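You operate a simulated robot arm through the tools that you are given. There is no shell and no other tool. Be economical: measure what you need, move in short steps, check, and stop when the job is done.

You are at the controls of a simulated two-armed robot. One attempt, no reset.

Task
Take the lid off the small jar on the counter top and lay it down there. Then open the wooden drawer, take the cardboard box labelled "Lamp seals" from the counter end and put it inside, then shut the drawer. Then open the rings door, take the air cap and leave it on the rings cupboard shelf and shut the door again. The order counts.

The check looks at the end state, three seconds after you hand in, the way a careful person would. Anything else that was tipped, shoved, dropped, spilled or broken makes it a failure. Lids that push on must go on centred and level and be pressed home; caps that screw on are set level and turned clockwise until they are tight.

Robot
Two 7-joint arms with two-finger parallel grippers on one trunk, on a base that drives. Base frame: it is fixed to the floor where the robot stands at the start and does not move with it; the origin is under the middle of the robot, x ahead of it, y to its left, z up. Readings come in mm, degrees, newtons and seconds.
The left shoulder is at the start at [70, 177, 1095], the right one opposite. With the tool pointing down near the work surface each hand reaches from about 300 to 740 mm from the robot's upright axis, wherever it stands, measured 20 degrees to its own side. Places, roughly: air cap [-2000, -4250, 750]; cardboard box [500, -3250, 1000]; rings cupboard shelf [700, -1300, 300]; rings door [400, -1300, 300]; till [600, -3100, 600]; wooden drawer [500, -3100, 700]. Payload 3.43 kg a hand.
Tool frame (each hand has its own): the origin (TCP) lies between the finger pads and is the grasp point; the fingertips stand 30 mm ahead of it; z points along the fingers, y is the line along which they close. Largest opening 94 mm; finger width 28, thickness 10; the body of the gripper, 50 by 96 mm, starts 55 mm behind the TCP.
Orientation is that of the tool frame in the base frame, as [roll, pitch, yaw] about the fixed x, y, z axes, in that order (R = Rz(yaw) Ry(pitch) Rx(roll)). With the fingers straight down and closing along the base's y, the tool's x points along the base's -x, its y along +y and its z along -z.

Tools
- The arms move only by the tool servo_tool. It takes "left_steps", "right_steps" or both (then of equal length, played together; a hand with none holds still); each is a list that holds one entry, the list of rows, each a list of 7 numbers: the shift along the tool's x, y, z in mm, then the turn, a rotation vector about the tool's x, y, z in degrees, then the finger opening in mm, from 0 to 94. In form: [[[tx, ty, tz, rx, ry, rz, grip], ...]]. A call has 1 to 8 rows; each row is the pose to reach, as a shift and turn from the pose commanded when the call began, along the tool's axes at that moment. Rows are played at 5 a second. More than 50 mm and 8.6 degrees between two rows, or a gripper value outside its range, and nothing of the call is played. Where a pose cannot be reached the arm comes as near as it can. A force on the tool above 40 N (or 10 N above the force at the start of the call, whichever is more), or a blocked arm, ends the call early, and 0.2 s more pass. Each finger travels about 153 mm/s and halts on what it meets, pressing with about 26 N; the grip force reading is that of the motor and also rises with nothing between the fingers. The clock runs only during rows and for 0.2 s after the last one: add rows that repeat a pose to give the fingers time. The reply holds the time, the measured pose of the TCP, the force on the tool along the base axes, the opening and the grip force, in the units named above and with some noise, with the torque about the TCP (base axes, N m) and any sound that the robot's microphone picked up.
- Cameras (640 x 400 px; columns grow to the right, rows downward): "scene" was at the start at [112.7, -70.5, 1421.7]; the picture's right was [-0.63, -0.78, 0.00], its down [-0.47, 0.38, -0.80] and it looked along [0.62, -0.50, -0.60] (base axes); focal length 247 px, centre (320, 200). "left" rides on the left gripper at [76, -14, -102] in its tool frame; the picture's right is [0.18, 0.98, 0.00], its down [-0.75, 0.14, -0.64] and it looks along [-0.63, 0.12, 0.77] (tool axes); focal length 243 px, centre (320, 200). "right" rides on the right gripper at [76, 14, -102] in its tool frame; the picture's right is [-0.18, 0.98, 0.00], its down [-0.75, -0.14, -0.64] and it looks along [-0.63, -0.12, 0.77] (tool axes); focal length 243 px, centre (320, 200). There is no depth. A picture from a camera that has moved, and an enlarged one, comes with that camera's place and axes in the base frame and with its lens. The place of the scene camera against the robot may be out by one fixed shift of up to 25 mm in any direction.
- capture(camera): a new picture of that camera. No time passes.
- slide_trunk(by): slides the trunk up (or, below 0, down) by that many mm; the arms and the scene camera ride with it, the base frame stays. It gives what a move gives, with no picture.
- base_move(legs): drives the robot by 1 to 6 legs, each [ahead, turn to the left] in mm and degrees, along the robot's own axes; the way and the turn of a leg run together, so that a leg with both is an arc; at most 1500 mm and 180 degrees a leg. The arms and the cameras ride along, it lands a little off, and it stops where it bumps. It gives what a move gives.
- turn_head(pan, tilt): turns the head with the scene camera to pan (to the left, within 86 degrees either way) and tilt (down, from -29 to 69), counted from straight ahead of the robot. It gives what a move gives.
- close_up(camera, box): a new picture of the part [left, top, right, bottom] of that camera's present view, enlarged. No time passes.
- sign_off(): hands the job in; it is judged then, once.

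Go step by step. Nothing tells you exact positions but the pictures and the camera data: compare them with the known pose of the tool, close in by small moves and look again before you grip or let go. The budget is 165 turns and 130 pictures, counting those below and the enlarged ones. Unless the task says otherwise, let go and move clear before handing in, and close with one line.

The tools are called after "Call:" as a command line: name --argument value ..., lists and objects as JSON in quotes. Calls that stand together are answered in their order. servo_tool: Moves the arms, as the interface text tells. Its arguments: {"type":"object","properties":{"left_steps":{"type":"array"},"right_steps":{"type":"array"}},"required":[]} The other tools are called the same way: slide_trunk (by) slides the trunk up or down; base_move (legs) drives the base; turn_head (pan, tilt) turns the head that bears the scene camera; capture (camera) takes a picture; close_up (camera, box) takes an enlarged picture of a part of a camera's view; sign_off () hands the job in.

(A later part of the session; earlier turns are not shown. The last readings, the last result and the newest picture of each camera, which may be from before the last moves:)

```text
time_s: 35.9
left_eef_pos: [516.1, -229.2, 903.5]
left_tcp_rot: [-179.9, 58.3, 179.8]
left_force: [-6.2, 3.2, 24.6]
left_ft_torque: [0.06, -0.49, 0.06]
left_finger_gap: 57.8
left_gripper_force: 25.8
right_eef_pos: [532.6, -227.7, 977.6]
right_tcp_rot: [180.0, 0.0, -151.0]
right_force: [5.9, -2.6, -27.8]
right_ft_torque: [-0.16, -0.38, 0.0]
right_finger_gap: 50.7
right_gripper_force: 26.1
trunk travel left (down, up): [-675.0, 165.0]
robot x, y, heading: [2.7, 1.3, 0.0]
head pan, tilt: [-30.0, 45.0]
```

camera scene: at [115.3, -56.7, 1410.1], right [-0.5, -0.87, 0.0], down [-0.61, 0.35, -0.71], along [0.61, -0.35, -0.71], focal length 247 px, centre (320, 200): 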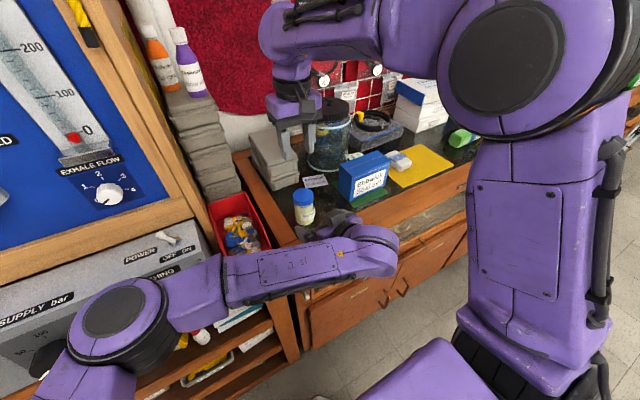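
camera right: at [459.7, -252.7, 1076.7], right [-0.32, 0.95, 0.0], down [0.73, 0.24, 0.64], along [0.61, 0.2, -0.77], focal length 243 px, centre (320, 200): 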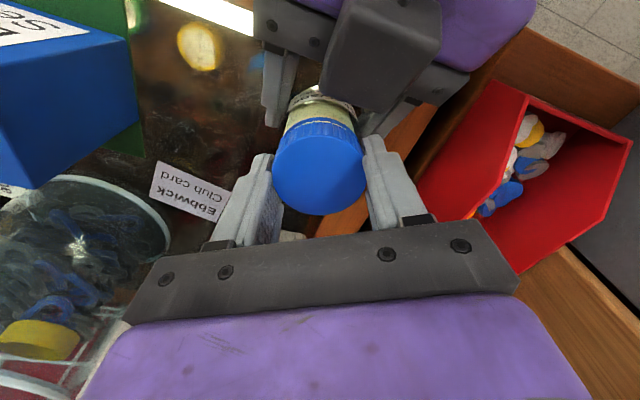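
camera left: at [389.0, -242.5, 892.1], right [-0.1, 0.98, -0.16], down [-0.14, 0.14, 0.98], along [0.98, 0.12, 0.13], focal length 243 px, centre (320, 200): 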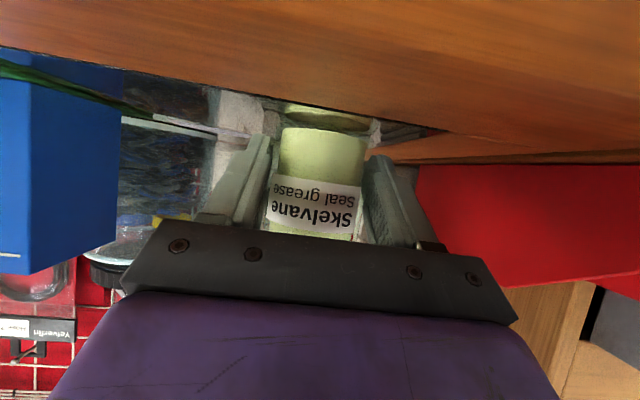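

Still threaded; continuing strokes with a wider range.

Call:
servo_tool --right_steps '[[[0, 0, 3, 0, 0, 0, 42], [0, 0, 3, 0, 0, 0, 64], [0, 0, -5, 0, 0, 8.5, 64], [0, 0, -5, 0, 0, 17, 64], [0, 0, -5, 0, 0, 25.5, 64], [0, 0, -5, 0, 0, 34, 64], [0, 0, -5, 0, 0, 42.5, 64], [0, 0, -5, 0, 0, 51, 64]]]'

Call:
servo_tool --right_steps '[[[0, 0, 0, 0, 0, 8, 64], [0, 0, 0, 0, 0, 16, 64], [0, 0, 8, 0, 0, 18, 64], [0, 0, 8, 0, 0, 18, 42], [0, 0, 8, 0, 0, 18, 42], [0, 0, 7.7, 0, 0, 10, 42], [0, 0, 7.4, 0, 0, 2, 42], [0, 0, 7, 0, 0, -6, 42]]]'

Call:
servo_tool --right_steps '[[[0, 0, 0, 0, 0, -8, 42], [0, 0, -0.2, 0, 0, -16, 42], [0, 0, -0.4, 0, 0, -24, 42], [0, 0, -0.6, 0, 0, -32, 42], [0, 0, -0.8, 0, 0, -40, 42], [0, 0, -1, 0, 0, -48, 42], [0, 0, -1.2, 0, 0, -56, 42], [0, 0, -1.2, 0, 0, -60, 42]]]'

Call:
servo_tool --right_steps '[[[0, 0, -1, 0, 0, 0, 42], [0, 0, -2, 0, 0, 0, 42], [0, 0, -3, 0, 0, 0, 42], [0, 0, -4, 0, 0, 0, 42], [0, 0, -4, 0, 0, 0, 42]]]'

```text
time_s: 37.7
left_eef_pos: [515.4, -230.0, 901.6]
left_tcp_rot: [-180.0, 58.0, -180.0]
left_force: [0.7, 0.4, -2.8]
left_ft_torque: [0.0, 0.05, 0.04]
left_finger_gap: 57.5
left_gripper_force: 26.5
right_eef_pos: [533.3, -227.0, 981.9]
right_tcp_rot: [-179.9, 0.0, 158.0]
right_force: [0.8, -0.9, 0.7]
right_ft_torque: [-0.03, 0.01, -0.03]
right_finger_gap: 63.8
right_gripper_force: 0.0
trunk travel left (down, up): [-675.0, 165.0]
robot x, y, heading: [3.4, -1.0, -0.0]
head pan, tilt: [-30.0, 45.0]
```

```text
time_s: 39.5
left_eef_pos: [517.4, -227.6, 901.9]
left_tcp_rot: [-180.0, 58.2, 179.9]
left_force: [1.5, 5.0, -0.8]
left_ft_torque: [0.02, 0.01, 0.11]
left_finger_gap: 57.1
left_gripper_force: 26.4
right_eef_pos: [533.5, -227.8, 976.0]
right_tcp_rot: [-179.9, 0.1, 164.2]
right_force: [-2.4, -4.6, -2.4]
right_ft_torque: [-0.33, 0.02, 0.02]
right_finger_gap: 50.6
right_gripper_force: 25.8
trunk travel left (down, up): [-675.0, 165.0]
robot x, y, heading: [0.3, -1.6, 0.1]
head pan, tilt: [-30.0, 45.0]
```

```text
time_s: 41.3
left_eef_pos: [516.2, -228.9, 901.6]
left_tcp_rot: [180.0, 58.0, -179.9]
left_force: [3.5, 1.0, -4.4]
left_ft_torque: [-0.02, 0.23, 0.04]
left_finger_gap: 57.3
left_gripper_force: 26.0
right_eef_pos: [533.8, -228.0, 977.6]
right_tcp_rot: [180.0, 0.0, -135.9]
right_force: [-2.5, 0.6, 0.0]
right_ft_torque: [-0.04, 0.07, -0.01]
right_finger_gap: 50.3
right_gripper_force: 26.0
trunk travel left (down, up): [-675.0, 165.0]
robot x, y, heading: [-2.8, 0.5, -0.2]
head pan, tilt: [-30.0, 45.0]
```

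```text
time_s: 42.5
left_eef_pos: [517.4, -228.7, 903.0]
left_tcp_rot: [180.0, 58.0, 179.9]
left_force: [0.9, -0.5, -3.0]
left_ft_torque: [0.03, 0.12, 0.0]
left_finger_gap: 57.4
left_gripper_force: 26.1
right_eef_pos: [534.0, -227.9, 981.5]
right_tcp_rot: [-179.9, 0.0, -136.0]
right_force: [-0.8, 0.6, -1.6]
right_ft_torque: [0.02, 0.06, 0.0]
right_finger_gap: 50.4
right_gripper_force: 26.6
trunk travel left (down, up): [-675.0, 165.0]
robot x, y, heading: [-1.3, -0.8, -0.1]
head pan, tilt: [-30.0, 45.0]
```

The cap is free. I'll lift it clear and check both cap and jar.

Call:
servo_tool --right_steps '[[[0, 0, -15, 0, 0, 0, 42], [0, 0, -35, 0, 0, 0, 42], [0, 0, -60, 0, 0, 0, 42], [0, 0, -60, 0, 0, 0, 42]]]'

Call:
capture --camera "right"

Call:
close_up --camera "scene" --box '[240, 100, 480, 260]'

```text
time_s: 43.5
left_eef_pos: [515.5, -229.0, 901.7]
left_tcp_rot: [-180.0, 58.1, -180.0]
left_force: [-0.2, -0.3, -3.6]
left_ft_torque: [0.02, 0.08, 0.01]
left_finger_gap: 57.3
left_gripper_force: 26.2
right_eef_pos: [532.9, -228.3, 1042.5]
right_tcp_rot: [-180.0, 0.0, -136.0]
right_force: [0.0, 0.7, 0.1]
right_ft_torque: [0.03, -0.03, 0.02]
right_finger_gap: 50.9
right_gripper_force: 25.6
trunk travel left (down, up): [-675.0, 165.0]
robot x, y, heading: [0.6, 0.5, 0.0]
head pan, tilt: [-30.0, 45.0]
```

```text
97 pictures are left
camera right: at [468.3, -270.6, 1144.8], right [-0.55, 0.83, 0.0], down [0.64, 0.42, 0.64], along [0.54, 0.35, -0.77], focal length 243 px, centre (320, 200)
```

right: 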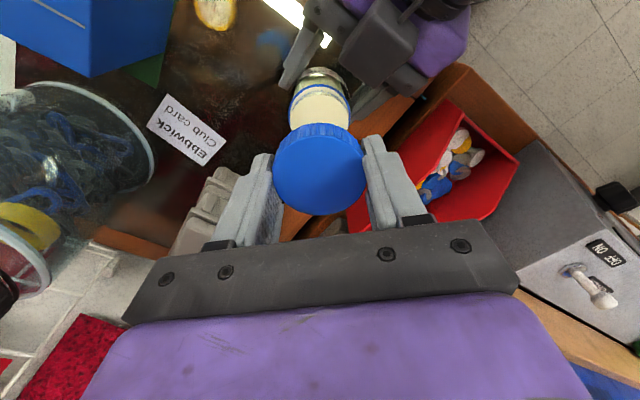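

```text
2.50 times, centred on (360, 180) of scene
camera zoom: at [116.6, -56.7, 1409.9], right [-0.5, -0.87, 0.0], down [-0.61, 0.35, -0.71], along [0.61, -0.35, -0.71], focal length 618 px, centre (220, 250)
```

zoom: 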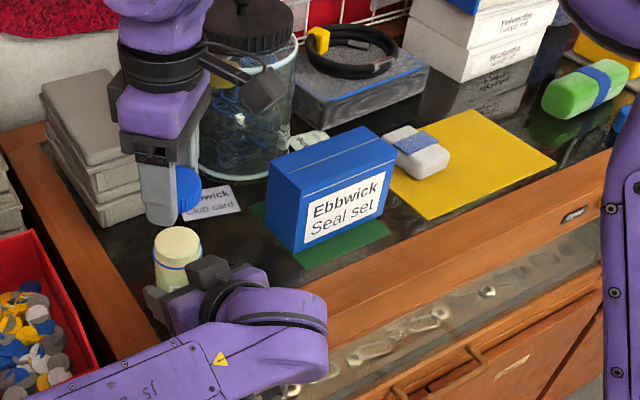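

The lid is off and the jar stands. Now the left hand lets go of the body and backs out along its axis.

Call:
servo_tool --left_steps '[[[0, 0, 0, 0, 0, 0, 70], [0, 0, 0, 0, 0, 0, 94], [0, 0, 0, 0, 0, 0, 94], [0, 0, -30, 0, 0, 0, 94], [0, 0, -65, 0, 0, 0, 94], [0, 0, -105, 0, 0, 0, 94], [0, 0, -105, 0, 0, 0, 94]]]'

Call:
capture --camera "left"

```text
time_s: 45.1
left_eef_pos: [429.8, -226.2, 956.9]
left_tcp_rot: [-180.0, 57.9, 179.9]
left_force: [0.0, -0.5, 0.0]
left_ft_torque: [0.03, 0.0, -0.02]
left_finger_gap: 94.0
left_gripper_force: 0.0
right_eef_pos: [532.6, -227.7, 1042.4]
right_tcp_rot: [-179.9, 0.1, -136.0]
right_force: [-0.7, 0.9, 0.1]
right_ft_torque: [-0.02, 0.02, -0.01]
right_finger_gap: 50.5
right_gripper_force: 26.0
trunk travel left (down, up): [-675.0, 165.0]
robot x, y, heading: [-2.2, 0.7, 0.1]
head pan, tilt: [-30.0, 45.0]
```

```text
95 pictures are left
camera left: at [301.3, -240.2, 947.2], right [-0.1, 0.98, -0.16], down [-0.14, 0.14, 0.98], along [0.98, 0.12, 0.13], focal length 243 px, centre (320, 200)
```

left: 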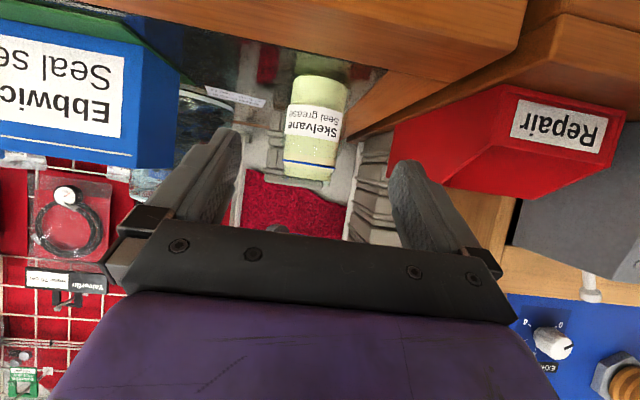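

The jar stands undisturbed. I'll withdraw the left hand up and move the lid over the free spot near [545, -305].

Call:
servo_tool --left_steps '[[[-20, 20, -23, 0, 0, 0, 94], [-41, 40, -46, 0, 0, 0, 94], [-61, 60, -69, 0, 0, 0, 94], [-81, 80, -92, 0, 0, 0, 94], [-101, 100, -115, 0, 0, 0, 94], [-122, 118, -137, 0, 0, 0, 94], [-122, 118, -137, 0, 0, 0, 94]]]' --right_steps '[[[7.5, -10.6, 0, 0, 0, -8, 42], [15, -21.2, 0, 0, 0, -16, 42], [22.5, -31.8, 0, 0, 0, -24, 42], [30, -42.4, 0, 0, 0, -32, 42], [37.5, -53, 0, 0, 0, -40, 42], [44.9, -63.7, 0, 0, 0, -46, 42], [44.9, -63.7, 40, 0, 0, -46, 42]]]'

Call:
capture --camera "right"

Call:
capture --camera "scene"

```text
time_s: 46.7
left_eef_pos: [377.3, -110.8, 1134.1]
left_tcp_rot: [-180.0, 57.8, 180.0]
left_force: [0.1, 0.0, -0.3]
left_ft_torque: [0.0, 0.0, -0.01]
left_finger_gap: 94.0
left_gripper_force: 0.0
right_eef_pos: [547.3, -304.3, 998.1]
right_tcp_rot: [179.9, 0.0, -89.9]
right_force: [0.4, -0.1, 0.3]
right_ft_torque: [-0.03, 0.0, -0.02]
right_finger_gap: 50.5
right_gripper_force: 25.5
trunk travel left (down, up): [-675.0, 165.0]
robot x, y, heading: [-0.2, -0.6, -0.2]
head pan, tilt: [-30.0, 45.0]
```

```text
94 pictures are left
camera right: at [533.5, -381.6, 1100.4], right [-0.98, 0.18, 0.0], down [0.14, 0.75, 0.64], along [0.12, 0.63, -0.77], focal length 243 px, centre (320, 200)
```

right: 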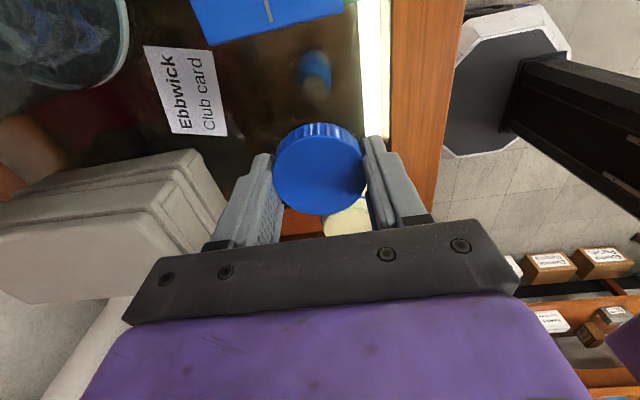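

```text
93 pictures are left
camera scene: at [118.4, -57.1, 1409.8], right [-0.5, -0.87, 0.0], down [-0.61, 0.35, -0.71], along [0.61, -0.35, -0.71], focal length 247 px, centre (320, 200)
```

scene: 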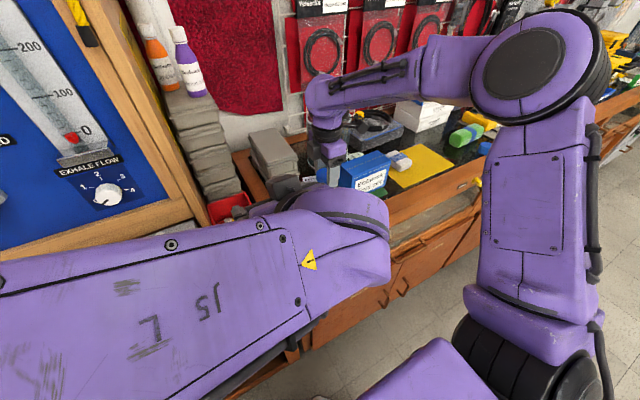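

The spot is clear of the jar, box and card. I'll lower the lid toward the counter.

Call:
servo_tool --right_steps '[[[0, 0, 30, 0, 0, 0, 42], [0, 0, 60, 0, 0, 0, 42], [0, 0, 75, 0, 0, 0, 42], [0, 0, 82, 0, 0, 0, 42], [0, 0, 82, 0, 0, 0, 42]]]'

Call:
capture --camera "right"

```text
time_s: 47.9
left_eef_pos: [374.1, -112.1, 1135.7]
left_tcp_rot: [-179.9, 58.0, 179.9]
left_force: [-1.3, 0.3, -0.3]
left_ft_torque: [0.03, -0.01, 0.01]
left_finger_gap: 93.9
left_gripper_force: 0.0
right_eef_pos: [544.3, -303.8, 918.6]
right_tcp_rot: [180.0, 0.0, -90.1]
right_force: [-0.3, -0.2, -0.2]
right_ft_torque: [0.01, 0.0, 0.02]
right_finger_gap: 50.4
right_gripper_force: 25.9
trunk travel left (down, up): [-675.0, 165.0]
robot x, y, heading: [-0.2, 0.0, -0.1]
head pan, tilt: [-30.0, 45.0]
```

```text
92 pictures are left
camera right: at [530.4, -379.5, 1021.1], right [-0.98, 0.18, 0.0], down [0.14, 0.75, 0.64], along [0.12, 0.63, -0.77], focal length 243 px, centre (320, 200)
```

right: 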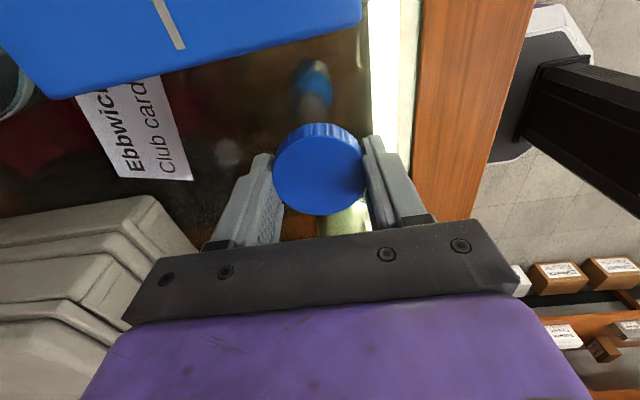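

Call:
servo_tool --right_steps '[[[0, 0, 3, 0, 0, 0, 42], [0, 0, 6, 0, 0, 0, 42], [0, 0, 9, 0, 0, 0, 42], [0, 0, 9, 0, 0, 0, 42]]]'

```text
time_s: 48.9
left_eef_pos: [375.2, -110.9, 1136.4]
left_tcp_rot: [-179.9, 58.0, -179.9]
left_force: [-0.3, -0.3, -0.1]
left_ft_torque: [0.02, -0.03, -0.03]
left_finger_gap: 93.8
left_gripper_force: 0.0
right_eef_pos: [543.5, -303.4, 911.5]
right_tcp_rot: [180.0, 0.0, -90.0]
right_force: [0.8, -0.2, -0.3]
right_ft_torque: [0.02, 0.0, -0.02]
right_finger_gap: 50.6
right_gripper_force: 25.7
trunk travel left (down, up): [-675.0, 165.0]
robot x, y, heading: [2.7, 3.9, 0.1]
head pan, tilt: [-30.0, 45.0]
```

No contact at 911 yet; a few millimetres more.

Call:
servo_tool --right_steps '[[[0, 0, 2, 0, 0, 0, 42], [0, 0, 4, 0, 0, 0, 42], [0, 0, 6, 0, 0, 0, 42], [0, 0, 6, 0, 0, 0, 42]]]'

Call:
capture --camera "right"

```text
time_s: 49.9
left_eef_pos: [375.3, -110.3, 1135.1]
left_tcp_rot: [-179.9, 58.0, 180.0]
left_force: [-0.5, -0.9, 0.2]
left_ft_torque: [0.0, 0.03, 0.02]
left_finger_gap: 94.1
left_gripper_force: 0.1
right_eef_pos: [544.0, -304.9, 905.1]
right_tcp_rot: [180.0, 0.0, -89.9]
right_force: [-0.4, 0.2, 0.8]
right_ft_torque: [0.0, 0.04, 0.02]
right_finger_gap: 50.5
right_gripper_force: 26.0
trunk travel left (down, up): [-675.0, 165.0]
robot x, y, heading: [-2.1, 1.5, 0.2]
head pan, tilt: [-30.0, 45.0]
```

```text
91 pictures are left
camera right: at [530.4, -380.7, 1006.9], right [-0.98, 0.18, 0.0], down [0.14, 0.75, 0.64], along [0.12, 0.63, -0.77], focal length 243 px, centre (320, 200)
```

right: 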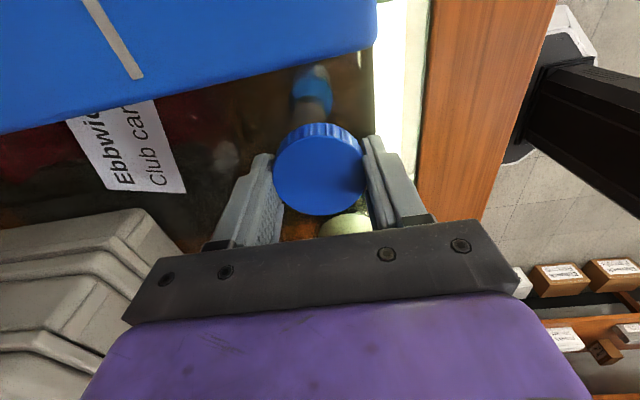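

Call:
servo_tool --right_steps '[[[0, 0, 2, 0, 0, 0, 42], [0, 0, 4, 0, 0, 0, 42], [0, 0, 6, 0, 0, 0, 42], [0, 0, 6, 0, 0, 0, 42]]]'

Call:
close_up --camera "right" --box '[220, 40, 420, 240]'

```text
time_s: 50.9
left_eef_pos: [374.0, -111.4, 1136.3]
left_tcp_rot: [-179.9, 58.1, -180.0]
left_force: [0.2, 0.1, 0.3]
left_ft_torque: [0.0, -0.01, -0.05]
left_finger_gap: 94.2
left_gripper_force: 0.0
right_eef_pos: [544.3, -305.3, 900.6]
right_tcp_rot: [-179.9, 0.0, -90.0]
right_force: [0.6, -1.8, 4.1]
right_ft_torque: [0.04, 0.11, -0.01]
right_finger_gap: 50.3
right_gripper_force: 26.4
trunk travel left (down, up): [-675.0, 165.0]
robot x, y, heading: [-3.3, -1.6, 0.3]
head pan, tilt: [-30.0, 45.0]
```

```text
2.00 times, centred on (320, 140) of right
camera zoom: at [530.4, -381.2, 1002.1], right [-0.98, 0.18, 0.0], down [0.14, 0.75, 0.64], along [0.12, 0.63, -0.77], focal length 485 px, centre (320, 320)
```

zoom: 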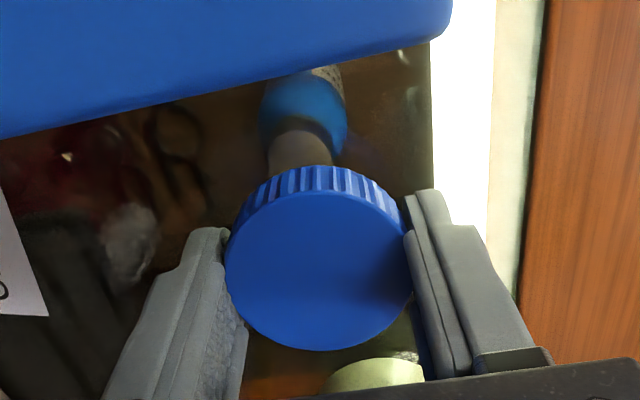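

Contact is felt (4 N). I'll open and rise straight up.

Call:
servo_tool --right_steps '[[[0, 0, -1, 0, 0, 0, 56], [0, 0, -1, 0, 0, 0, 75], [0, 0, -1, 0, 0, 0, 75], [0, 0, -30, 0, 0, 0, 75], [0, 0, -70, 0, 0, 0, 75], [0, 0, -115, 0, 0, 0, 75], [0, 0, -160, 0, 0, 0, 75], [0, 0, -200, 0, 0, 0, 75]]]'

Call:
capture --camera "right"

```text
time_s: 52.7
left_eef_pos: [373.3, -110.5, 1136.1]
left_tcp_rot: [-179.9, 58.1, -179.9]
left_force: [0.0, -0.3, 0.1]
left_ft_torque: [0.01, 0.0, 0.01]
left_finger_gap: 94.2
left_gripper_force: 0.1
right_eef_pos: [542.5, -304.1, 1099.5]
right_tcp_rot: [180.0, 0.0, -89.9]
right_force: [-1.0, 0.2, 0.1]
right_ft_torque: [0.0, 0.0, 0.0]
right_finger_gap: 75.2
right_gripper_force: 0.1
trunk travel left (down, up): [-675.0, 165.0]
robot x, y, heading: [0.5, -1.1, 0.1]
head pan, tilt: [-30.0, 45.0]
```

```text
89 pictures are left
camera right: at [529.1, -380.9, 1201.7], right [-0.98, 0.18, 0.0], down [0.14, 0.75, 0.64], along [0.12, 0.63, -0.77], focal length 243 px, centre (320, 200)
```

right: 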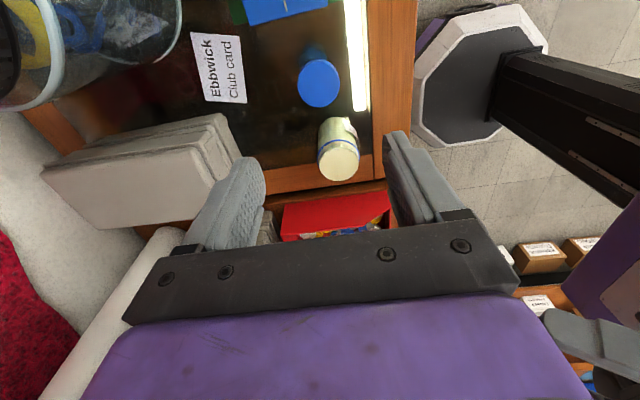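

The jar is open and standing, with its lid lying flat beside it. I'll bring both arms back to a compact pose before driving to the drawer.

Call:
servo_tool --left_steps '[[[-6, 21, 0, 0, 7.25, 0, 94], [-13, 42, 0, 0, 14.5, 0, 94], [-19, 64, 0, 0, 21.75, 0, 94], [-25, 85, 0, 0, 29, 0, 94], [-32, 106, 0, 0, 36.25, 0, 94], [-38, 127, 0, 0, 43.5, 0, 94], [-45, 149, 0, 0, 50.75, 0, 94], [-51, 170, 0, 0, 58, 0, 94]]]' --right_steps '[[[12, 22, -5, 0, 0, 8, 75], [25, 45, -10, 0, 0, 16, 75], [37, 67, -15, 0, 0, 24, 75], [50, 90, -20, 0, 0, 32, 75], [62, 112, -25, 0, 0, 40, 75], [75, 135, -30, 0, 0, 48, 75], [87, 157, -35, 0, 0, 56, 75], [100, 180, -40, 0, 0, 64, 75]]]'

Call:
servo_tool --right_steps '[[[0, 0, 0, 0, 0, 8, 75], [0, 0, 0, 0, 0, 16, 75], [0, 0, 0, 0, 0, 24, 75], [0, 0, 0, 0, 0, 26, 75]]]'

Call:
turn_head --pan -60 --tilt 20

Call:
capture --camera "scene"

```text
time_s: 54.5
left_eef_pos: [402.5, 58.1, 1176.6]
left_tcp_rot: [-179.9, -0.1, 179.9]
left_force: [0.0, -0.1, 0.2]
left_ft_torque: [0.0, 0.02, -0.01]
left_finger_gap: 94.1
left_gripper_force: 0.0
right_eef_pos: [361.7, -404.6, 1138.4]
right_tcp_rot: [179.9, -0.1, -154.0]
right_force: [0.0, 0.4, -0.7]
right_ft_torque: [0.01, -0.01, 0.0]
right_finger_gap: 74.9
right_gripper_force: 0.1
trunk travel left (down, up): [-675.0, 165.0]
robot x, y, heading: [1.7, -1.4, -0.1]
head pan, tilt: [-30.0, 45.0]
```

```text
time_s: 55.5
left_eef_pos: [403.1, 58.3, 1176.1]
left_tcp_rot: [-179.9, 0.0, 180.0]
left_force: [0.8, -0.2, -0.3]
left_ft_torque: [-0.02, 0.04, -0.01]
left_finger_gap: 94.2
left_gripper_force: 0.1
right_eef_pos: [364.1, -403.7, 1137.5]
right_tcp_rot: [-180.0, -0.1, 179.9]
right_force: [-0.2, 0.8, 0.6]
right_ft_torque: [-0.03, 0.0, 0.04]
right_finger_gap: 75.0
right_gripper_force: 0.0
trunk travel left (down, up): [-675.0, 165.0]
robot x, y, heading: [1.2, 0.6, -0.1]
head pan, tilt: [-30.0, 45.0]
```

```text
time_s: 56.5
left_eef_pos: [402.6, 58.1, 1178.3]
left_tcp_rot: [179.9, 0.0, 180.0]
left_force: [-1.1, 0.8, 0.2]
left_ft_torque: [-0.04, 0.01, 0.0]
left_finger_gap: 94.1
left_gripper_force: 0.1
right_eef_pos: [364.9, -404.3, 1138.3]
right_tcp_rot: [-180.0, 0.1, -180.0]
right_force: [-0.3, -0.5, -1.1]
right_ft_torque: [-0.01, -0.02, 0.04]
right_finger_gap: 75.2
right_gripper_force: 0.0
trunk travel left (down, up): [-675.0, 165.0]
robot x, y, heading: [-4.2, -1.7, 0.2]
head pan, tilt: [-60.0, 20.0]
```

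```text
88 pictures are left
camera scene: at [91.9, -96.1, 1448.7], right [-0.87, -0.5, 0.0], down [-0.17, 0.3, -0.94], along [0.47, -0.81, -0.34], focal length 247 px, centre (320, 200)
```

scene: 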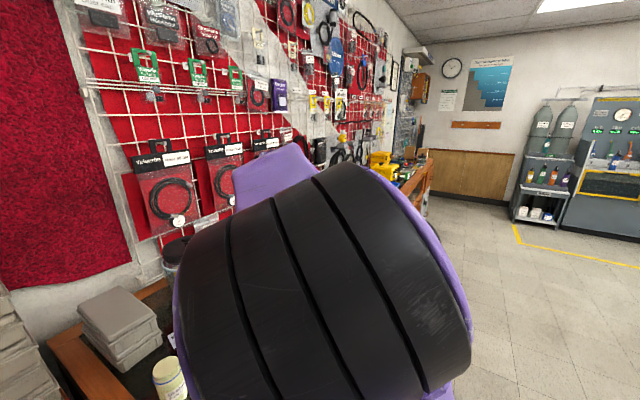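

The path along the counter looks clear. I'll back off, turn right, and drive part way along the counter.

Call:
base_move --legs '[[-150, 0], [0, -90], [1400, 0]]'

Call:
turn_head --pan 20 --tilt 25

Call:
capture --camera "scene"

```text
time_s: 68.2
left_eef_pos: [-33.9, -1807.9, 1177.7]
left_tcp_rot: [-180.0, 0.0, 91.6]
left_force: [0.9, 0.4, 0.3]
left_ft_torque: [-0.01, 0.0, 0.04]
left_finger_gap: 94.0
left_gripper_force: 0.1
right_eef_pos: [-498.4, -1784.2, 1137.9]
right_tcp_rot: [180.0, 0.0, 91.8]
right_force: [0.8, -0.3, 0.8]
right_ft_torque: [-0.01, 0.02, 0.01]
right_finger_gap: 75.1
right_gripper_force: 0.1
trunk travel left (down, up): [-675.0, 165.0]
robot x, y, heading: [-105.3, -1405.6, -88.3]
head pan, tilt: [-60.0, 20.0]
```

```text
time_s: 69.8
left_eef_pos: [-34.5, -1808.0, 1176.7]
left_tcp_rot: [180.0, 0.1, 91.6]
left_force: [0.0, -1.0, 0.1]
left_ft_torque: [0.02, -0.01, 0.0]
left_finger_gap: 94.1
left_gripper_force: 0.0
right_eef_pos: [-498.1, -1783.4, 1138.6]
right_tcp_rot: [180.0, 0.0, 91.8]
right_force: [0.2, 0.0, -0.2]
right_ft_torque: [0.0, 0.02, -0.02]
right_finger_gap: 74.9
right_gripper_force: 0.0
trunk travel left (down, up): [-675.0, 165.0]
robot x, y, heading: [-105.3, -1405.9, -88.3]
head pan, tilt: [20.0, 25.0]
```

```text
87 pictures are left
camera scene: at [-74.4, -1557.9, 1440.6], right [-0.93, -0.37, 0.0], down [-0.16, 0.39, -0.91], along [0.34, -0.84, -0.42], focal length 247 px, centre (320, 200)
```

scene: 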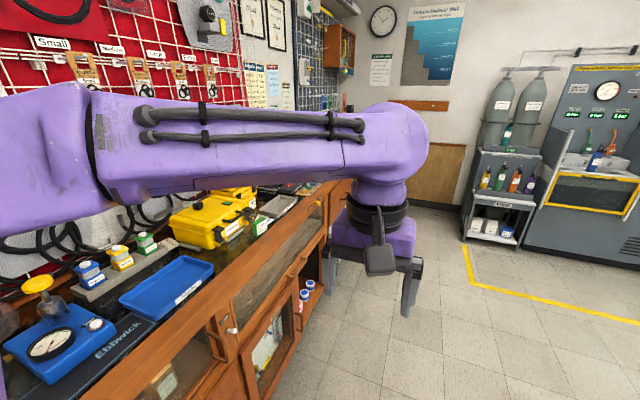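

Clear ahead. I'll drive on to y ≈ -2900, then face the counter.

Call:
base_move --legs '[[0, -3], [1450, 0], [0, 91]]'

Call:
turn_head --pan -20 --tilt 35

Call:
capture --camera "scene"

Call:
capture --camera "right"

```text
time_s: 81.3
left_eef_pos: [249.7, -2795.1, 1177.1]
left_tcp_rot: [-180.0, 0.0, 179.8]
left_force: [-0.3, 0.3, -1.2]
left_ft_torque: [0.0, 0.01, 0.01]
left_finger_gap: 94.2
left_gripper_force: 0.1
right_eef_pos: [211.4, -3259.7, 1137.8]
right_tcp_rot: [-179.9, 0.1, 180.0]
right_force: [-1.0, 0.1, 0.2]
right_ft_torque: [0.01, 0.01, -0.05]
right_finger_gap: 75.0
right_gripper_force: 0.1
trunk travel left (down, up): [-675.0, 165.0]
robot x, y, heading: [-150.1, -2853.6, -0.2]
head pan, tilt: [20.0, 25.0]
```

```text
time_s: 82.4
left_eef_pos: [249.5, -2796.3, 1177.8]
left_tcp_rot: [179.9, 0.0, 179.9]
left_force: [0.2, 0.0, 0.1]
left_ft_torque: [-0.02, 0.01, -0.03]
left_finger_gap: 94.0
left_gripper_force: 0.0
right_eef_pos: [211.7, -3260.0, 1138.2]
right_tcp_rot: [-180.0, 0.0, 179.9]
right_force: [-0.3, 0.1, 0.6]
right_ft_torque: [-0.03, 0.0, 0.0]
right_finger_gap: 74.9
right_gripper_force: 0.0
trunk travel left (down, up): [-675.0, 165.0]
robot x, y, heading: [-151.7, -2853.4, -0.0]
head pan, tilt: [-20.0, 35.0]
```

```text
86 pictures are left
camera scene: at [-24.7, -2899.8, 1424.9], right [-0.34, -0.94, 0.0], down [-0.54, 0.2, -0.82], along [0.77, -0.28, -0.57], focal length 247 px, centre (320, 200)
```

scene: 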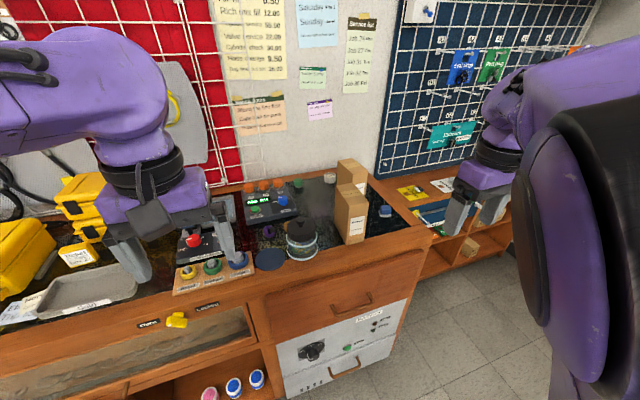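

```text
85 pictures are left
camera right: at [135.0, -3245.1, 1240.4], right [0.18, 0.98, 0.0], down [0.75, -0.14, 0.64], along [0.63, -0.12, -0.77], focal length 243 px, centre (320, 200)
```

right: 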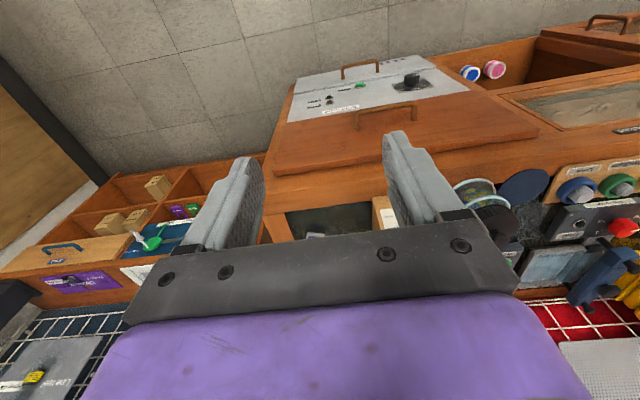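

The wooden drawer with a bar handle is above the grey till, and two cardboard boxes stand at the counter end. I'll zoom in to read the labels.

Call:
close_up --camera "scene" --box '[220, 130, 440, 380]'

Call:
close_up --camera "scene" --box '[320, 145, 420, 245]'

Call:
close_up --camera "right" --box '[240, 40, 560, 260]'

```text
1.60 times, centred on (330, 255) of scene
camera zoom: at [-24.7, -2899.8, 1424.9], right [-0.34, -0.94, 0.0], down [-0.54, 0.2, -0.82], along [0.77, -0.28, -0.57], focal length 395 px, centre (304, 112)
```

zoom: 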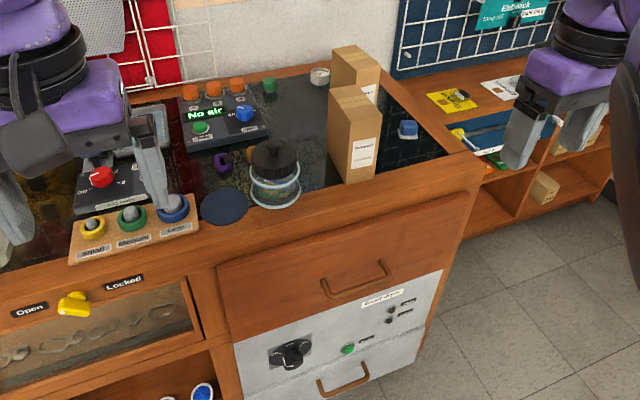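

```text
4.00 times, centred on (370, 195) of scene
camera zoom: at [-24.7, -2899.8, 1424.9], right [-0.34, -0.94, 0.0], down [-0.54, 0.2, -0.82], along [0.77, -0.28, -0.57], focal length 988 px, centre (120, 220)
```

zoom: 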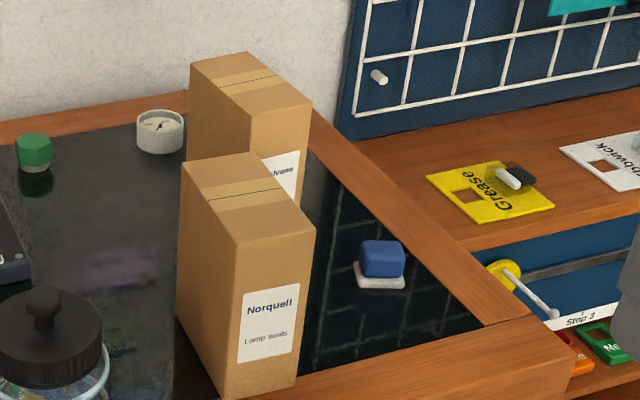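

```text
1.82 times, centred on (400, 150) of right
camera zoom: at [135.0, -3245.1, 1240.4], right [0.18, 0.98, 0.0], down [0.75, -0.14, 0.64], along [0.63, -0.12, -0.77], focal length 441 px, centre (174, 291)
```

zoom: 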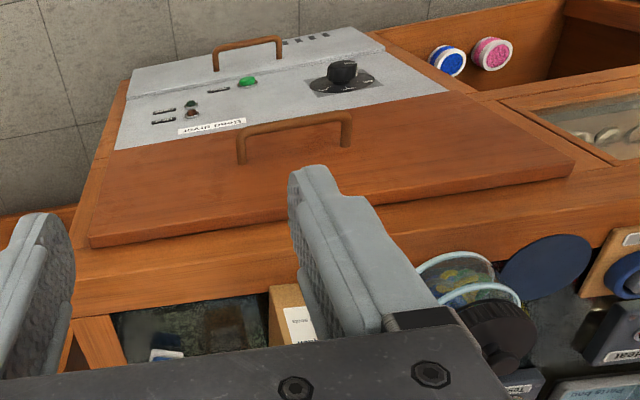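

The front box reads "Norquell – Lamp seals". I place the drawer's bar handle near [350, -3138, 695]. I'll lower the trunk and turn the right hand to point forward with the fingers closing vertically.

Call:
slide_trunk --by -250

Call:
servo_tool --right_steps '[[[-3, 17, 14, 4.9, -4.9, -4.9, 75], [-6, 35, 28, 9.8, -9.8, -9.8, 75], [-9, 52, 42, 14.7, -14.7, -14.7, 75], [-12, 70, 56, 19.6, -19.6, -19.6, 75], [-15, 87, 70, 24.5, -24.5, -24.5, 75], [-18, 104, 84, 29.4, -29.4, -29.4, 75], [-20, 122, 98, 34.3, -34.3, -34.3, 75]]]'

Call:
servo_tool --right_steps '[[[0, 0, 0, 4.9, -4.9, -4.9, 75], [0, 0, 0, 9.8, -9.8, -9.8, 75], [0, 0, 0, 14.7, -14.7, -14.7, 75], [0, 0, 0, 19.6, -19.6, -19.6, 75], [0, 0, 0, 24.5, -24.5, -24.5, 75], [0, 0, 0, 29.4, -29.4, -29.4, 75], [0, 0, 0, 34.98, -34.98, -34.98, 75], [0, 0, 0, 34.98, -34.98, -34.98, 75]]]'

Call:
capture --camera "right"

Call:
capture --camera "scene"

```text
time_s: 84.9
left_eef_pos: [249.8, -2796.5, 926.5]
left_tcp_rot: [180.0, 0.0, 179.9]
left_force: [-0.4, 0.3, -0.8]
left_ft_torque: [0.02, 0.02, 0.01]
left_finger_gap: 94.3
left_gripper_force: 0.0
right_eef_pos: [210.8, -3259.9, 888.5]
right_tcp_rot: [179.9, -0.1, 180.0]
right_force: [0.1, -0.2, 0.1]
right_ft_torque: [0.03, -0.04, 0.0]
right_finger_gap: 74.8
right_gripper_force: 0.0
trunk travel left (down, up): [-425.0, 415.0]
robot x, y, heading: [-151.5, -2853.9, 0.1]
head pan, tilt: [-20.0, 35.0]
```

```text
time_s: 86.5
left_eef_pos: [248.6, -2796.5, 927.2]
left_tcp_rot: [-180.0, 0.1, 179.8]
left_force: [0.1, -1.0, 0.2]
left_ft_torque: [0.03, -0.01, -0.01]
left_finger_gap: 94.0
left_gripper_force: 0.1
right_eef_pos: [287.0, -3212.3, 728.7]
right_tcp_rot: [-139.1, 21.1, -136.0]
right_force: [0.3, -0.1, 0.4]
right_ft_torque: [0.0, 0.0, 0.01]
right_finger_gap: 75.1
right_gripper_force: 0.0
right hand out of reach, approached as far as the arm can: row 1, 2, 3, 4, 5, 6, 7
trunk travel left (down, up): [-425.0, 415.0]
robot x, y, heading: [-152.9, -2851.8, -0.1]
head pan, tilt: [-20.0, 35.0]
```

```text
refused: row 7 steps farther than a row can; nothing moved
```

```text
81 pictures are left
camera right: at [163.6, -3222.3, 764.5], right [-0.23, 0.81, -0.53], down [0.14, 0.57, 0.81], along [0.96, 0.11, -0.24], focal length 243 px, centre (320, 200)
```

right: 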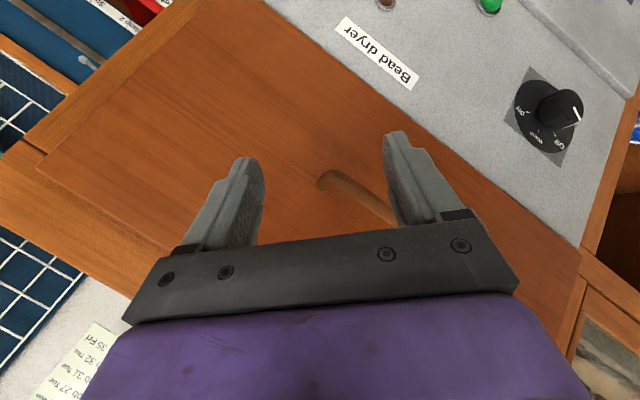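

```text
80 pictures are left
camera scene: at [-25.2, -2901.1, 1174.9], right [-0.34, -0.94, 0.0], down [-0.54, 0.2, -0.82], along [0.77, -0.28, -0.57], focal length 247 px, centre (320, 200)
```

scene: 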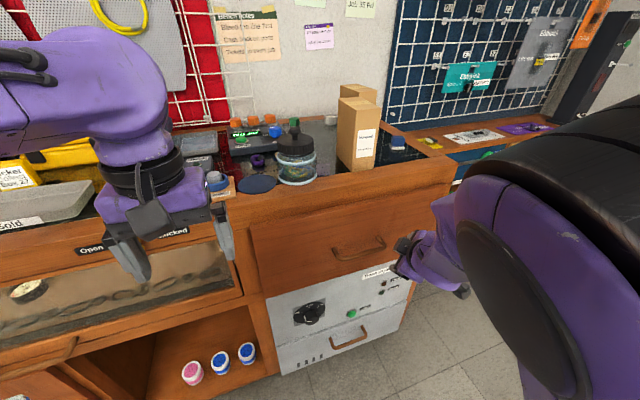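

The hand was too close to the body to turn fully. I'll back the base 150 mm, then finish the turn while reaching toward the handle.

Call:
base_move --legs '[[-150, 0]]'

Call:
servo_tool --right_steps '[[[-15, 3.6, 10, 4.37, -4.37, -4.37, 75], [-30, 7, 20, 8.74, -8.74, -8.74, 75], [-45, 11, 31, 13.1, -13.1, -13.1, 75], [-59, 14, 41, 17.5, -17.5, -17.5, 75], [-74, 18, 51, 21.9, -21.9, -21.9, 75], [-89, 22, 62, 26.2, -26.2, -26.2, 75], [-104, 25, 72, 30.6, -30.6, -30.6, 75], [-118, 29, 82, 34.98, -34.98, -34.98, 75]]]'

Call:
capture --camera "right"

```text
time_s: 87.9
left_eef_pos: [100.8, -2796.1, 926.0]
left_tcp_rot: [180.0, 0.1, 179.9]
left_force: [0.8, -0.2, 0.8]
left_ft_torque: [-0.02, 0.0, -0.01]
left_finger_gap: 94.2
left_gripper_force: 0.0
right_eef_pos: [135.9, -3214.0, 726.9]
right_tcp_rot: [-139.1, 20.9, -136.4]
right_force: [0.6, 0.6, -0.9]
right_ft_torque: [0.0, -0.03, 0.01]
right_finger_gap: 74.9
right_gripper_force: 0.0
trunk travel left (down, up): [-425.0, 415.0]
robot x, y, heading: [-301.8, -2856.9, -0.1]
head pan, tilt: [-20.0, 35.0]
```

```text
time_s: 89.7
left_eef_pos: [100.6, -2796.1, 926.5]
left_tcp_rot: [179.9, -0.1, 179.9]
left_force: [0.9, -0.7, 0.0]
left_ft_torque: [0.02, 0.01, -0.02]
left_finger_gap: 94.1
left_gripper_force: 0.0
right_eef_pos: [323.3, -3282.2, 881.5]
right_tcp_rot: [-99.9, 7.5, -89.9]
right_force: [1.5, 0.1, -0.4]
right_ft_torque: [0.03, -0.05, -0.02]
right_finger_gap: 74.9
right_gripper_force: 0.1
right hand out of reach, approached as far as the arm can: row 1, 2, 3, 4, 5, 6, 7, 8
trunk travel left (down, up): [-425.0, 415.0]
robot x, y, heading: [-302.0, -2854.4, -0.1]
head pan, tilt: [-20.0, 35.0]
```

```text
79 pictures are left
camera right: at [220.2, -3359.7, 873.5], right [-0.17, 0.31, -0.94], down [-0.61, 0.71, 0.34], along [0.77, 0.63, 0.07], focal length 243 px, centre (320, 200)
```

right: 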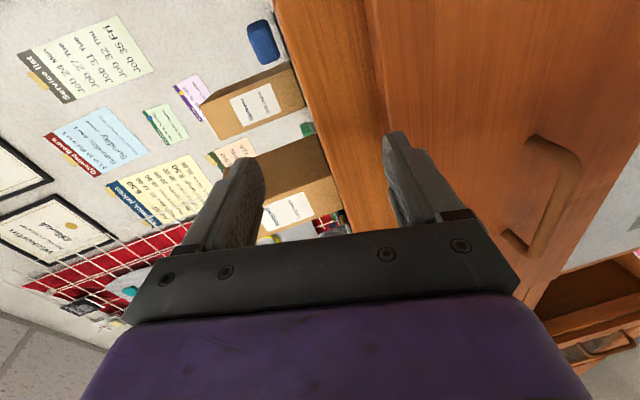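

The arm came close but wants to work higher relative to its shoulder. I'll back off 60 mm and lower the trunk another 200 mm.

Call:
base_move --legs '[[-60, 0]]'

Call:
slide_trunk --by -200

Call:
capture --camera "right"

Call:
capture --camera "scene"

```text
time_s: 90.7
left_eef_pos: [39.9, -2796.4, 927.4]
left_tcp_rot: [-180.0, 0.0, 179.7]
left_force: [-0.3, -0.3, 0.6]
left_ft_torque: [-0.02, -0.02, -0.01]
left_finger_gap: 94.2
left_gripper_force: 0.1
right_eef_pos: [262.8, -3284.3, 881.1]
right_tcp_rot: [-99.9, 7.3, -90.1]
right_force: [0.0, 0.1, -0.7]
right_ft_torque: [-0.03, 0.0, 0.01]
right_finger_gap: 74.8
right_gripper_force: 0.1
trunk travel left (down, up): [-425.0, 415.0]
robot x, y, heading: [-365.0, -2851.0, -0.1]
head pan, tilt: [-20.0, 35.0]
```

```text
time_s: 92.8
left_eef_pos: [40.6, -2796.4, 726.6]
left_tcp_rot: [-180.0, 0.1, 179.8]
left_force: [-1.0, 0.4, 0.0]
left_ft_torque: [-0.01, -0.01, 0.01]
left_finger_gap: 94.1
left_gripper_force: 0.0
right_eef_pos: [262.6, -3286.4, 679.7]
right_tcp_rot: [-100.1, 7.5, -90.4]
right_force: [0.7, 0.1, 0.0]
right_ft_torque: [0.03, -0.01, -0.01]
right_finger_gap: 75.1
right_gripper_force: 0.0
trunk travel left (down, up): [-225.0, 615.0]
robot x, y, heading: [-363.4, -2855.2, -0.2]
head pan, tilt: [-20.0, 35.0]
```

```text
78 pictures are left
camera right: at [158.3, -3362.5, 672.5], right [-0.17, 0.31, -0.94], down [-0.6, 0.72, 0.35], along [0.78, 0.62, 0.07], focal length 243 px, centre (320, 200)
```

right: 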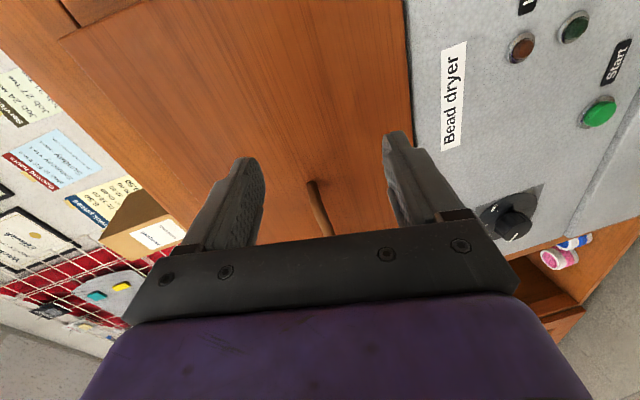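

```text
77 pictures are left
camera scene: at [-233.2, -2899.7, 974.9], right [-0.34, -0.94, 0.0], down [-0.54, 0.2, -0.82], along [0.77, -0.28, -0.57], focal length 247 px, centre (320, 200)
```

scene: 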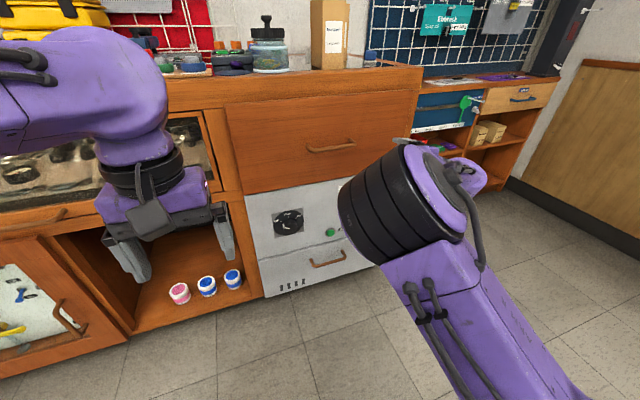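

Handle estimated at about [365, -3150, 694]. The hand is now nearly aligned, so I'll slide it sideways in front of the handle.

Call:
servo_tool --right_steps '[[[-35, -2, 9, 0, 0, 0, 75], [-70, -4, 18, 0, 0, 0, 75], [-105, -6, 27, 0, 0, 0, 75], [-137, -8, 37, 0, 0, 0, 75], [-137, -8, 37, 0, 0, 0, 75]]]'

Call:
capture --camera "right"

```text
time_s: 94.2
left_eef_pos: [41.7, -2796.6, 727.9]
left_tcp_rot: [-180.0, 0.1, 179.8]
left_force: [0.4, 0.0, 0.0]
left_ft_torque: [-0.02, 0.0, -0.03]
left_finger_gap: 94.1
left_gripper_force: 0.1
right_eef_pos: [343.3, -3224.9, 678.3]
right_tcp_rot: [-105.5, 8.8, -92.7]
right_force: [0.3, -0.2, -0.1]
right_ft_torque: [0.01, 0.0, 0.01]
right_finger_gap: 74.9
right_gripper_force: 0.0
right hand out of reach, approached as far as the arm can: row 1, 2, 3, 4, 5
trunk travel left (down, up): [-225.0, 615.0]
robot x, y, heading: [-363.4, -2849.6, -0.2]
head pan, tilt: [-20.0, 35.0]
stopped in row 5 (right hand): the arm was blocked; the commanded pose is now the measured one
```

```text
76 pictures are left
camera right: at [237.4, -3296.8, 681.3], right [-0.25, 0.34, -0.91], down [-0.55, 0.72, 0.42], along [0.8, 0.6, 0.0], focal length 243 px, centre (320, 200)
```

right: 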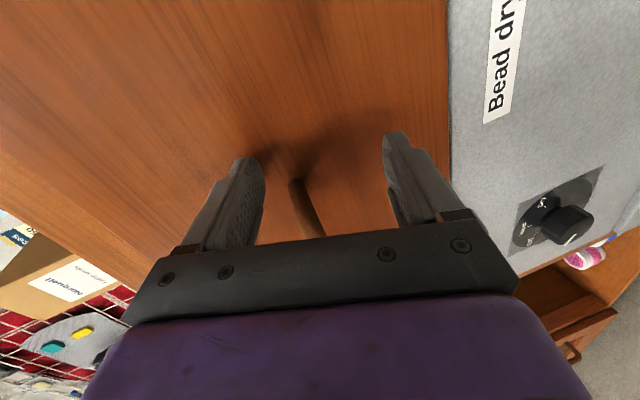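

The tips touched the drawer front and the arm can't come further inward. I'll shift the base instead: back 110 mm and turn left 6°, which brings the hand in line with the handle.

Call:
base_move --legs '[[-110, 0], [0, 6]]'

Call:
capture --camera "right"

Call:
capture --camera "scene"

```text
time_s: 96.0
left_eef_pos: [-75.8, -2753.3, 726.0]
left_tcp_rot: [-180.0, 0.0, -174.1]
left_force: [-0.5, -0.2, 0.0]
left_ft_torque: [0.0, 0.0, 0.02]
left_finger_gap: 94.2
left_gripper_force: 0.1
right_eef_pos: [268.6, -3147.2, 680.8]
right_tcp_rot: [-105.5, 8.7, -86.6]
right_force: [0.1, 0.7, 0.8]
right_ft_torque: [-0.02, 0.01, -0.04]
right_finger_gap: 75.2
right_gripper_force: 0.1
trunk travel left (down, up): [-225.0, 615.0]
robot x, y, heading: [-472.9, -2851.1, 5.7]
head pan, tilt: [-20.0, 35.0]
```

```text
75 pictures are left
camera right: at [171.2, -3230.6, 682.6], right [-0.28, 0.31, -0.91], down [-0.62, 0.66, 0.42], along [0.73, 0.68, 0.01], focal length 243 px, centre (320, 200)
```

right: 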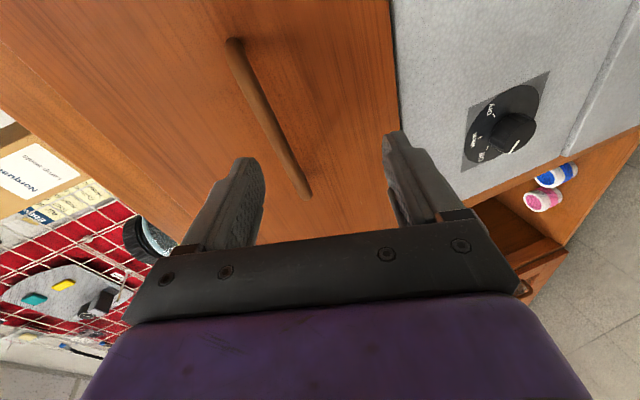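

```text
74 pictures are left
camera scene: at [-339.8, -2884.9, 974.9], right [-0.24, -0.97, 0.0], down [-0.56, 0.14, -0.82], along [0.79, -0.2, -0.57], focal length 247 px, centre (320, 200)
```

scene: 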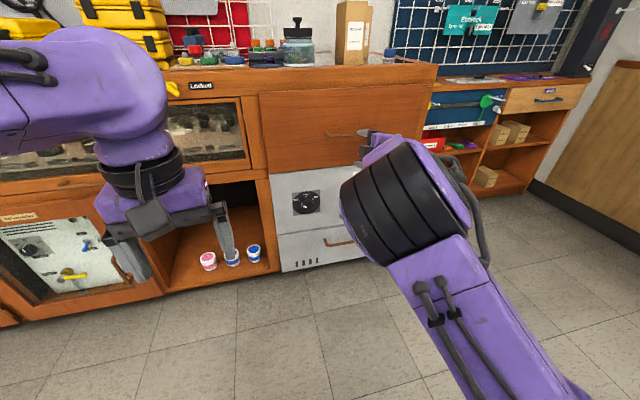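

The handle bar runs from about y -3210 to -3080 at z ≈ 693, and the hand faces it. I'll align in height and advance partway.

Call:
servo_tool --right_steps '[[[1, -18, 5, 0, 0, 0, 60], [2, -34.6, 15, 0, 0, 0, 60], [2.6, -34.6, 35, 0, 0, 0, 60], [2.6, -34.6, 35, 0, 0, 0, 60]]]'

Call:
capture --camera "right"

```text
time_s: 97.0
left_eef_pos: [-75.4, -2755.7, 726.2]
left_tcp_rot: [-180.0, 0.1, -174.1]
left_force: [-0.2, -0.4, -0.1]
left_ft_torque: [0.01, 0.01, 0.02]
left_finger_gap: 93.9
left_gripper_force: 0.0
right_eef_pos: [312.9, -3151.9, 704.2]
right_tcp_rot: [-105.5, 8.7, -86.6]
right_force: [0.9, -0.3, 0.6]
right_ft_torque: [-0.02, -0.02, -0.02]
right_finger_gap: 60.0
right_gripper_force: 0.0
trunk travel left (down, up): [-225.0, 615.0]
robot x, y, heading: [-470.1, -2853.1, 6.0]
head pan, tilt: [-20.0, 35.0]
```

```text
73 pictures are left
camera right: at [215.5, -3234.9, 706.5], right [-0.28, 0.31, -0.91], down [-0.62, 0.66, 0.42], along [0.73, 0.68, 0.01], focal length 243 px, centre (320, 200)
```

right: 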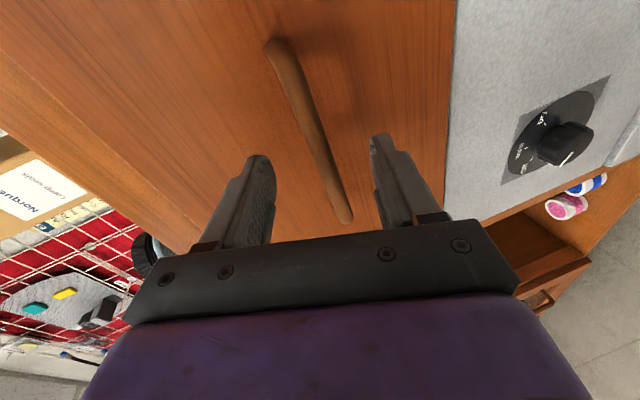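

The bar lies between the fingers. I'll advance 28 mm and close.

Call:
servo_tool --right_steps '[[[0, 0, 10, 0, 0, 0, 60], [0, 0, 20, 0, 0, 0, 60], [0, 0, 27, 0, 0, 0, 60], [0, 0, 27, 0, 0, 0, 30], [0, 0, 27, 0, 0, 0, 5], [0, 0, 27, 0, 0, 0, 5]]]'

Call:
capture --camera "right"

```text
time_s: 98.4
left_eef_pos: [-74.7, -2753.9, 727.7]
left_tcp_rot: [180.0, 0.1, -174.2]
left_force: [0.1, -0.2, -0.2]
left_ft_torque: [-0.04, -0.03, -0.01]
left_finger_gap: 94.1
left_gripper_force: 0.1
right_eef_pos: [337.6, -3148.0, 697.6]
right_tcp_rot: [-105.6, 8.6, -86.5]
right_force: [-0.2, -1.7, -0.8]
right_ft_torque: [-1.5, 0.04, 0.23]
right_finger_gap: 16.3
right_gripper_force: 44.9
trunk travel left (down, up): [-225.0, 615.0]
robot x, y, heading: [-470.7, -2853.1, 5.8]
head pan, tilt: [-20.0, 35.0]
```

```text
72 pictures are left
camera right: at [240.4, -3232.2, 699.0], right [-0.28, 0.31, -0.91], down [-0.62, 0.66, 0.42], along [0.73, 0.68, 0.0], focal length 243 px, centre (320, 200)
```

right: 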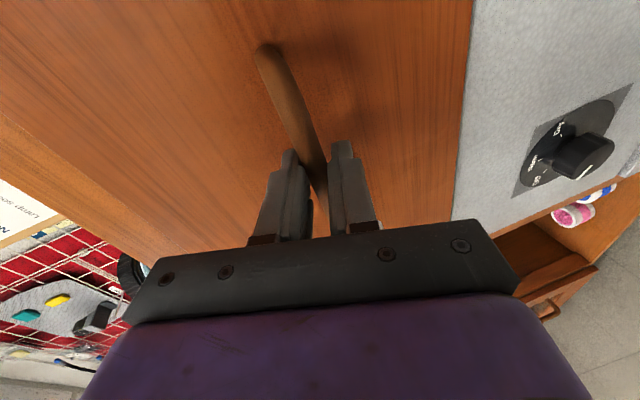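

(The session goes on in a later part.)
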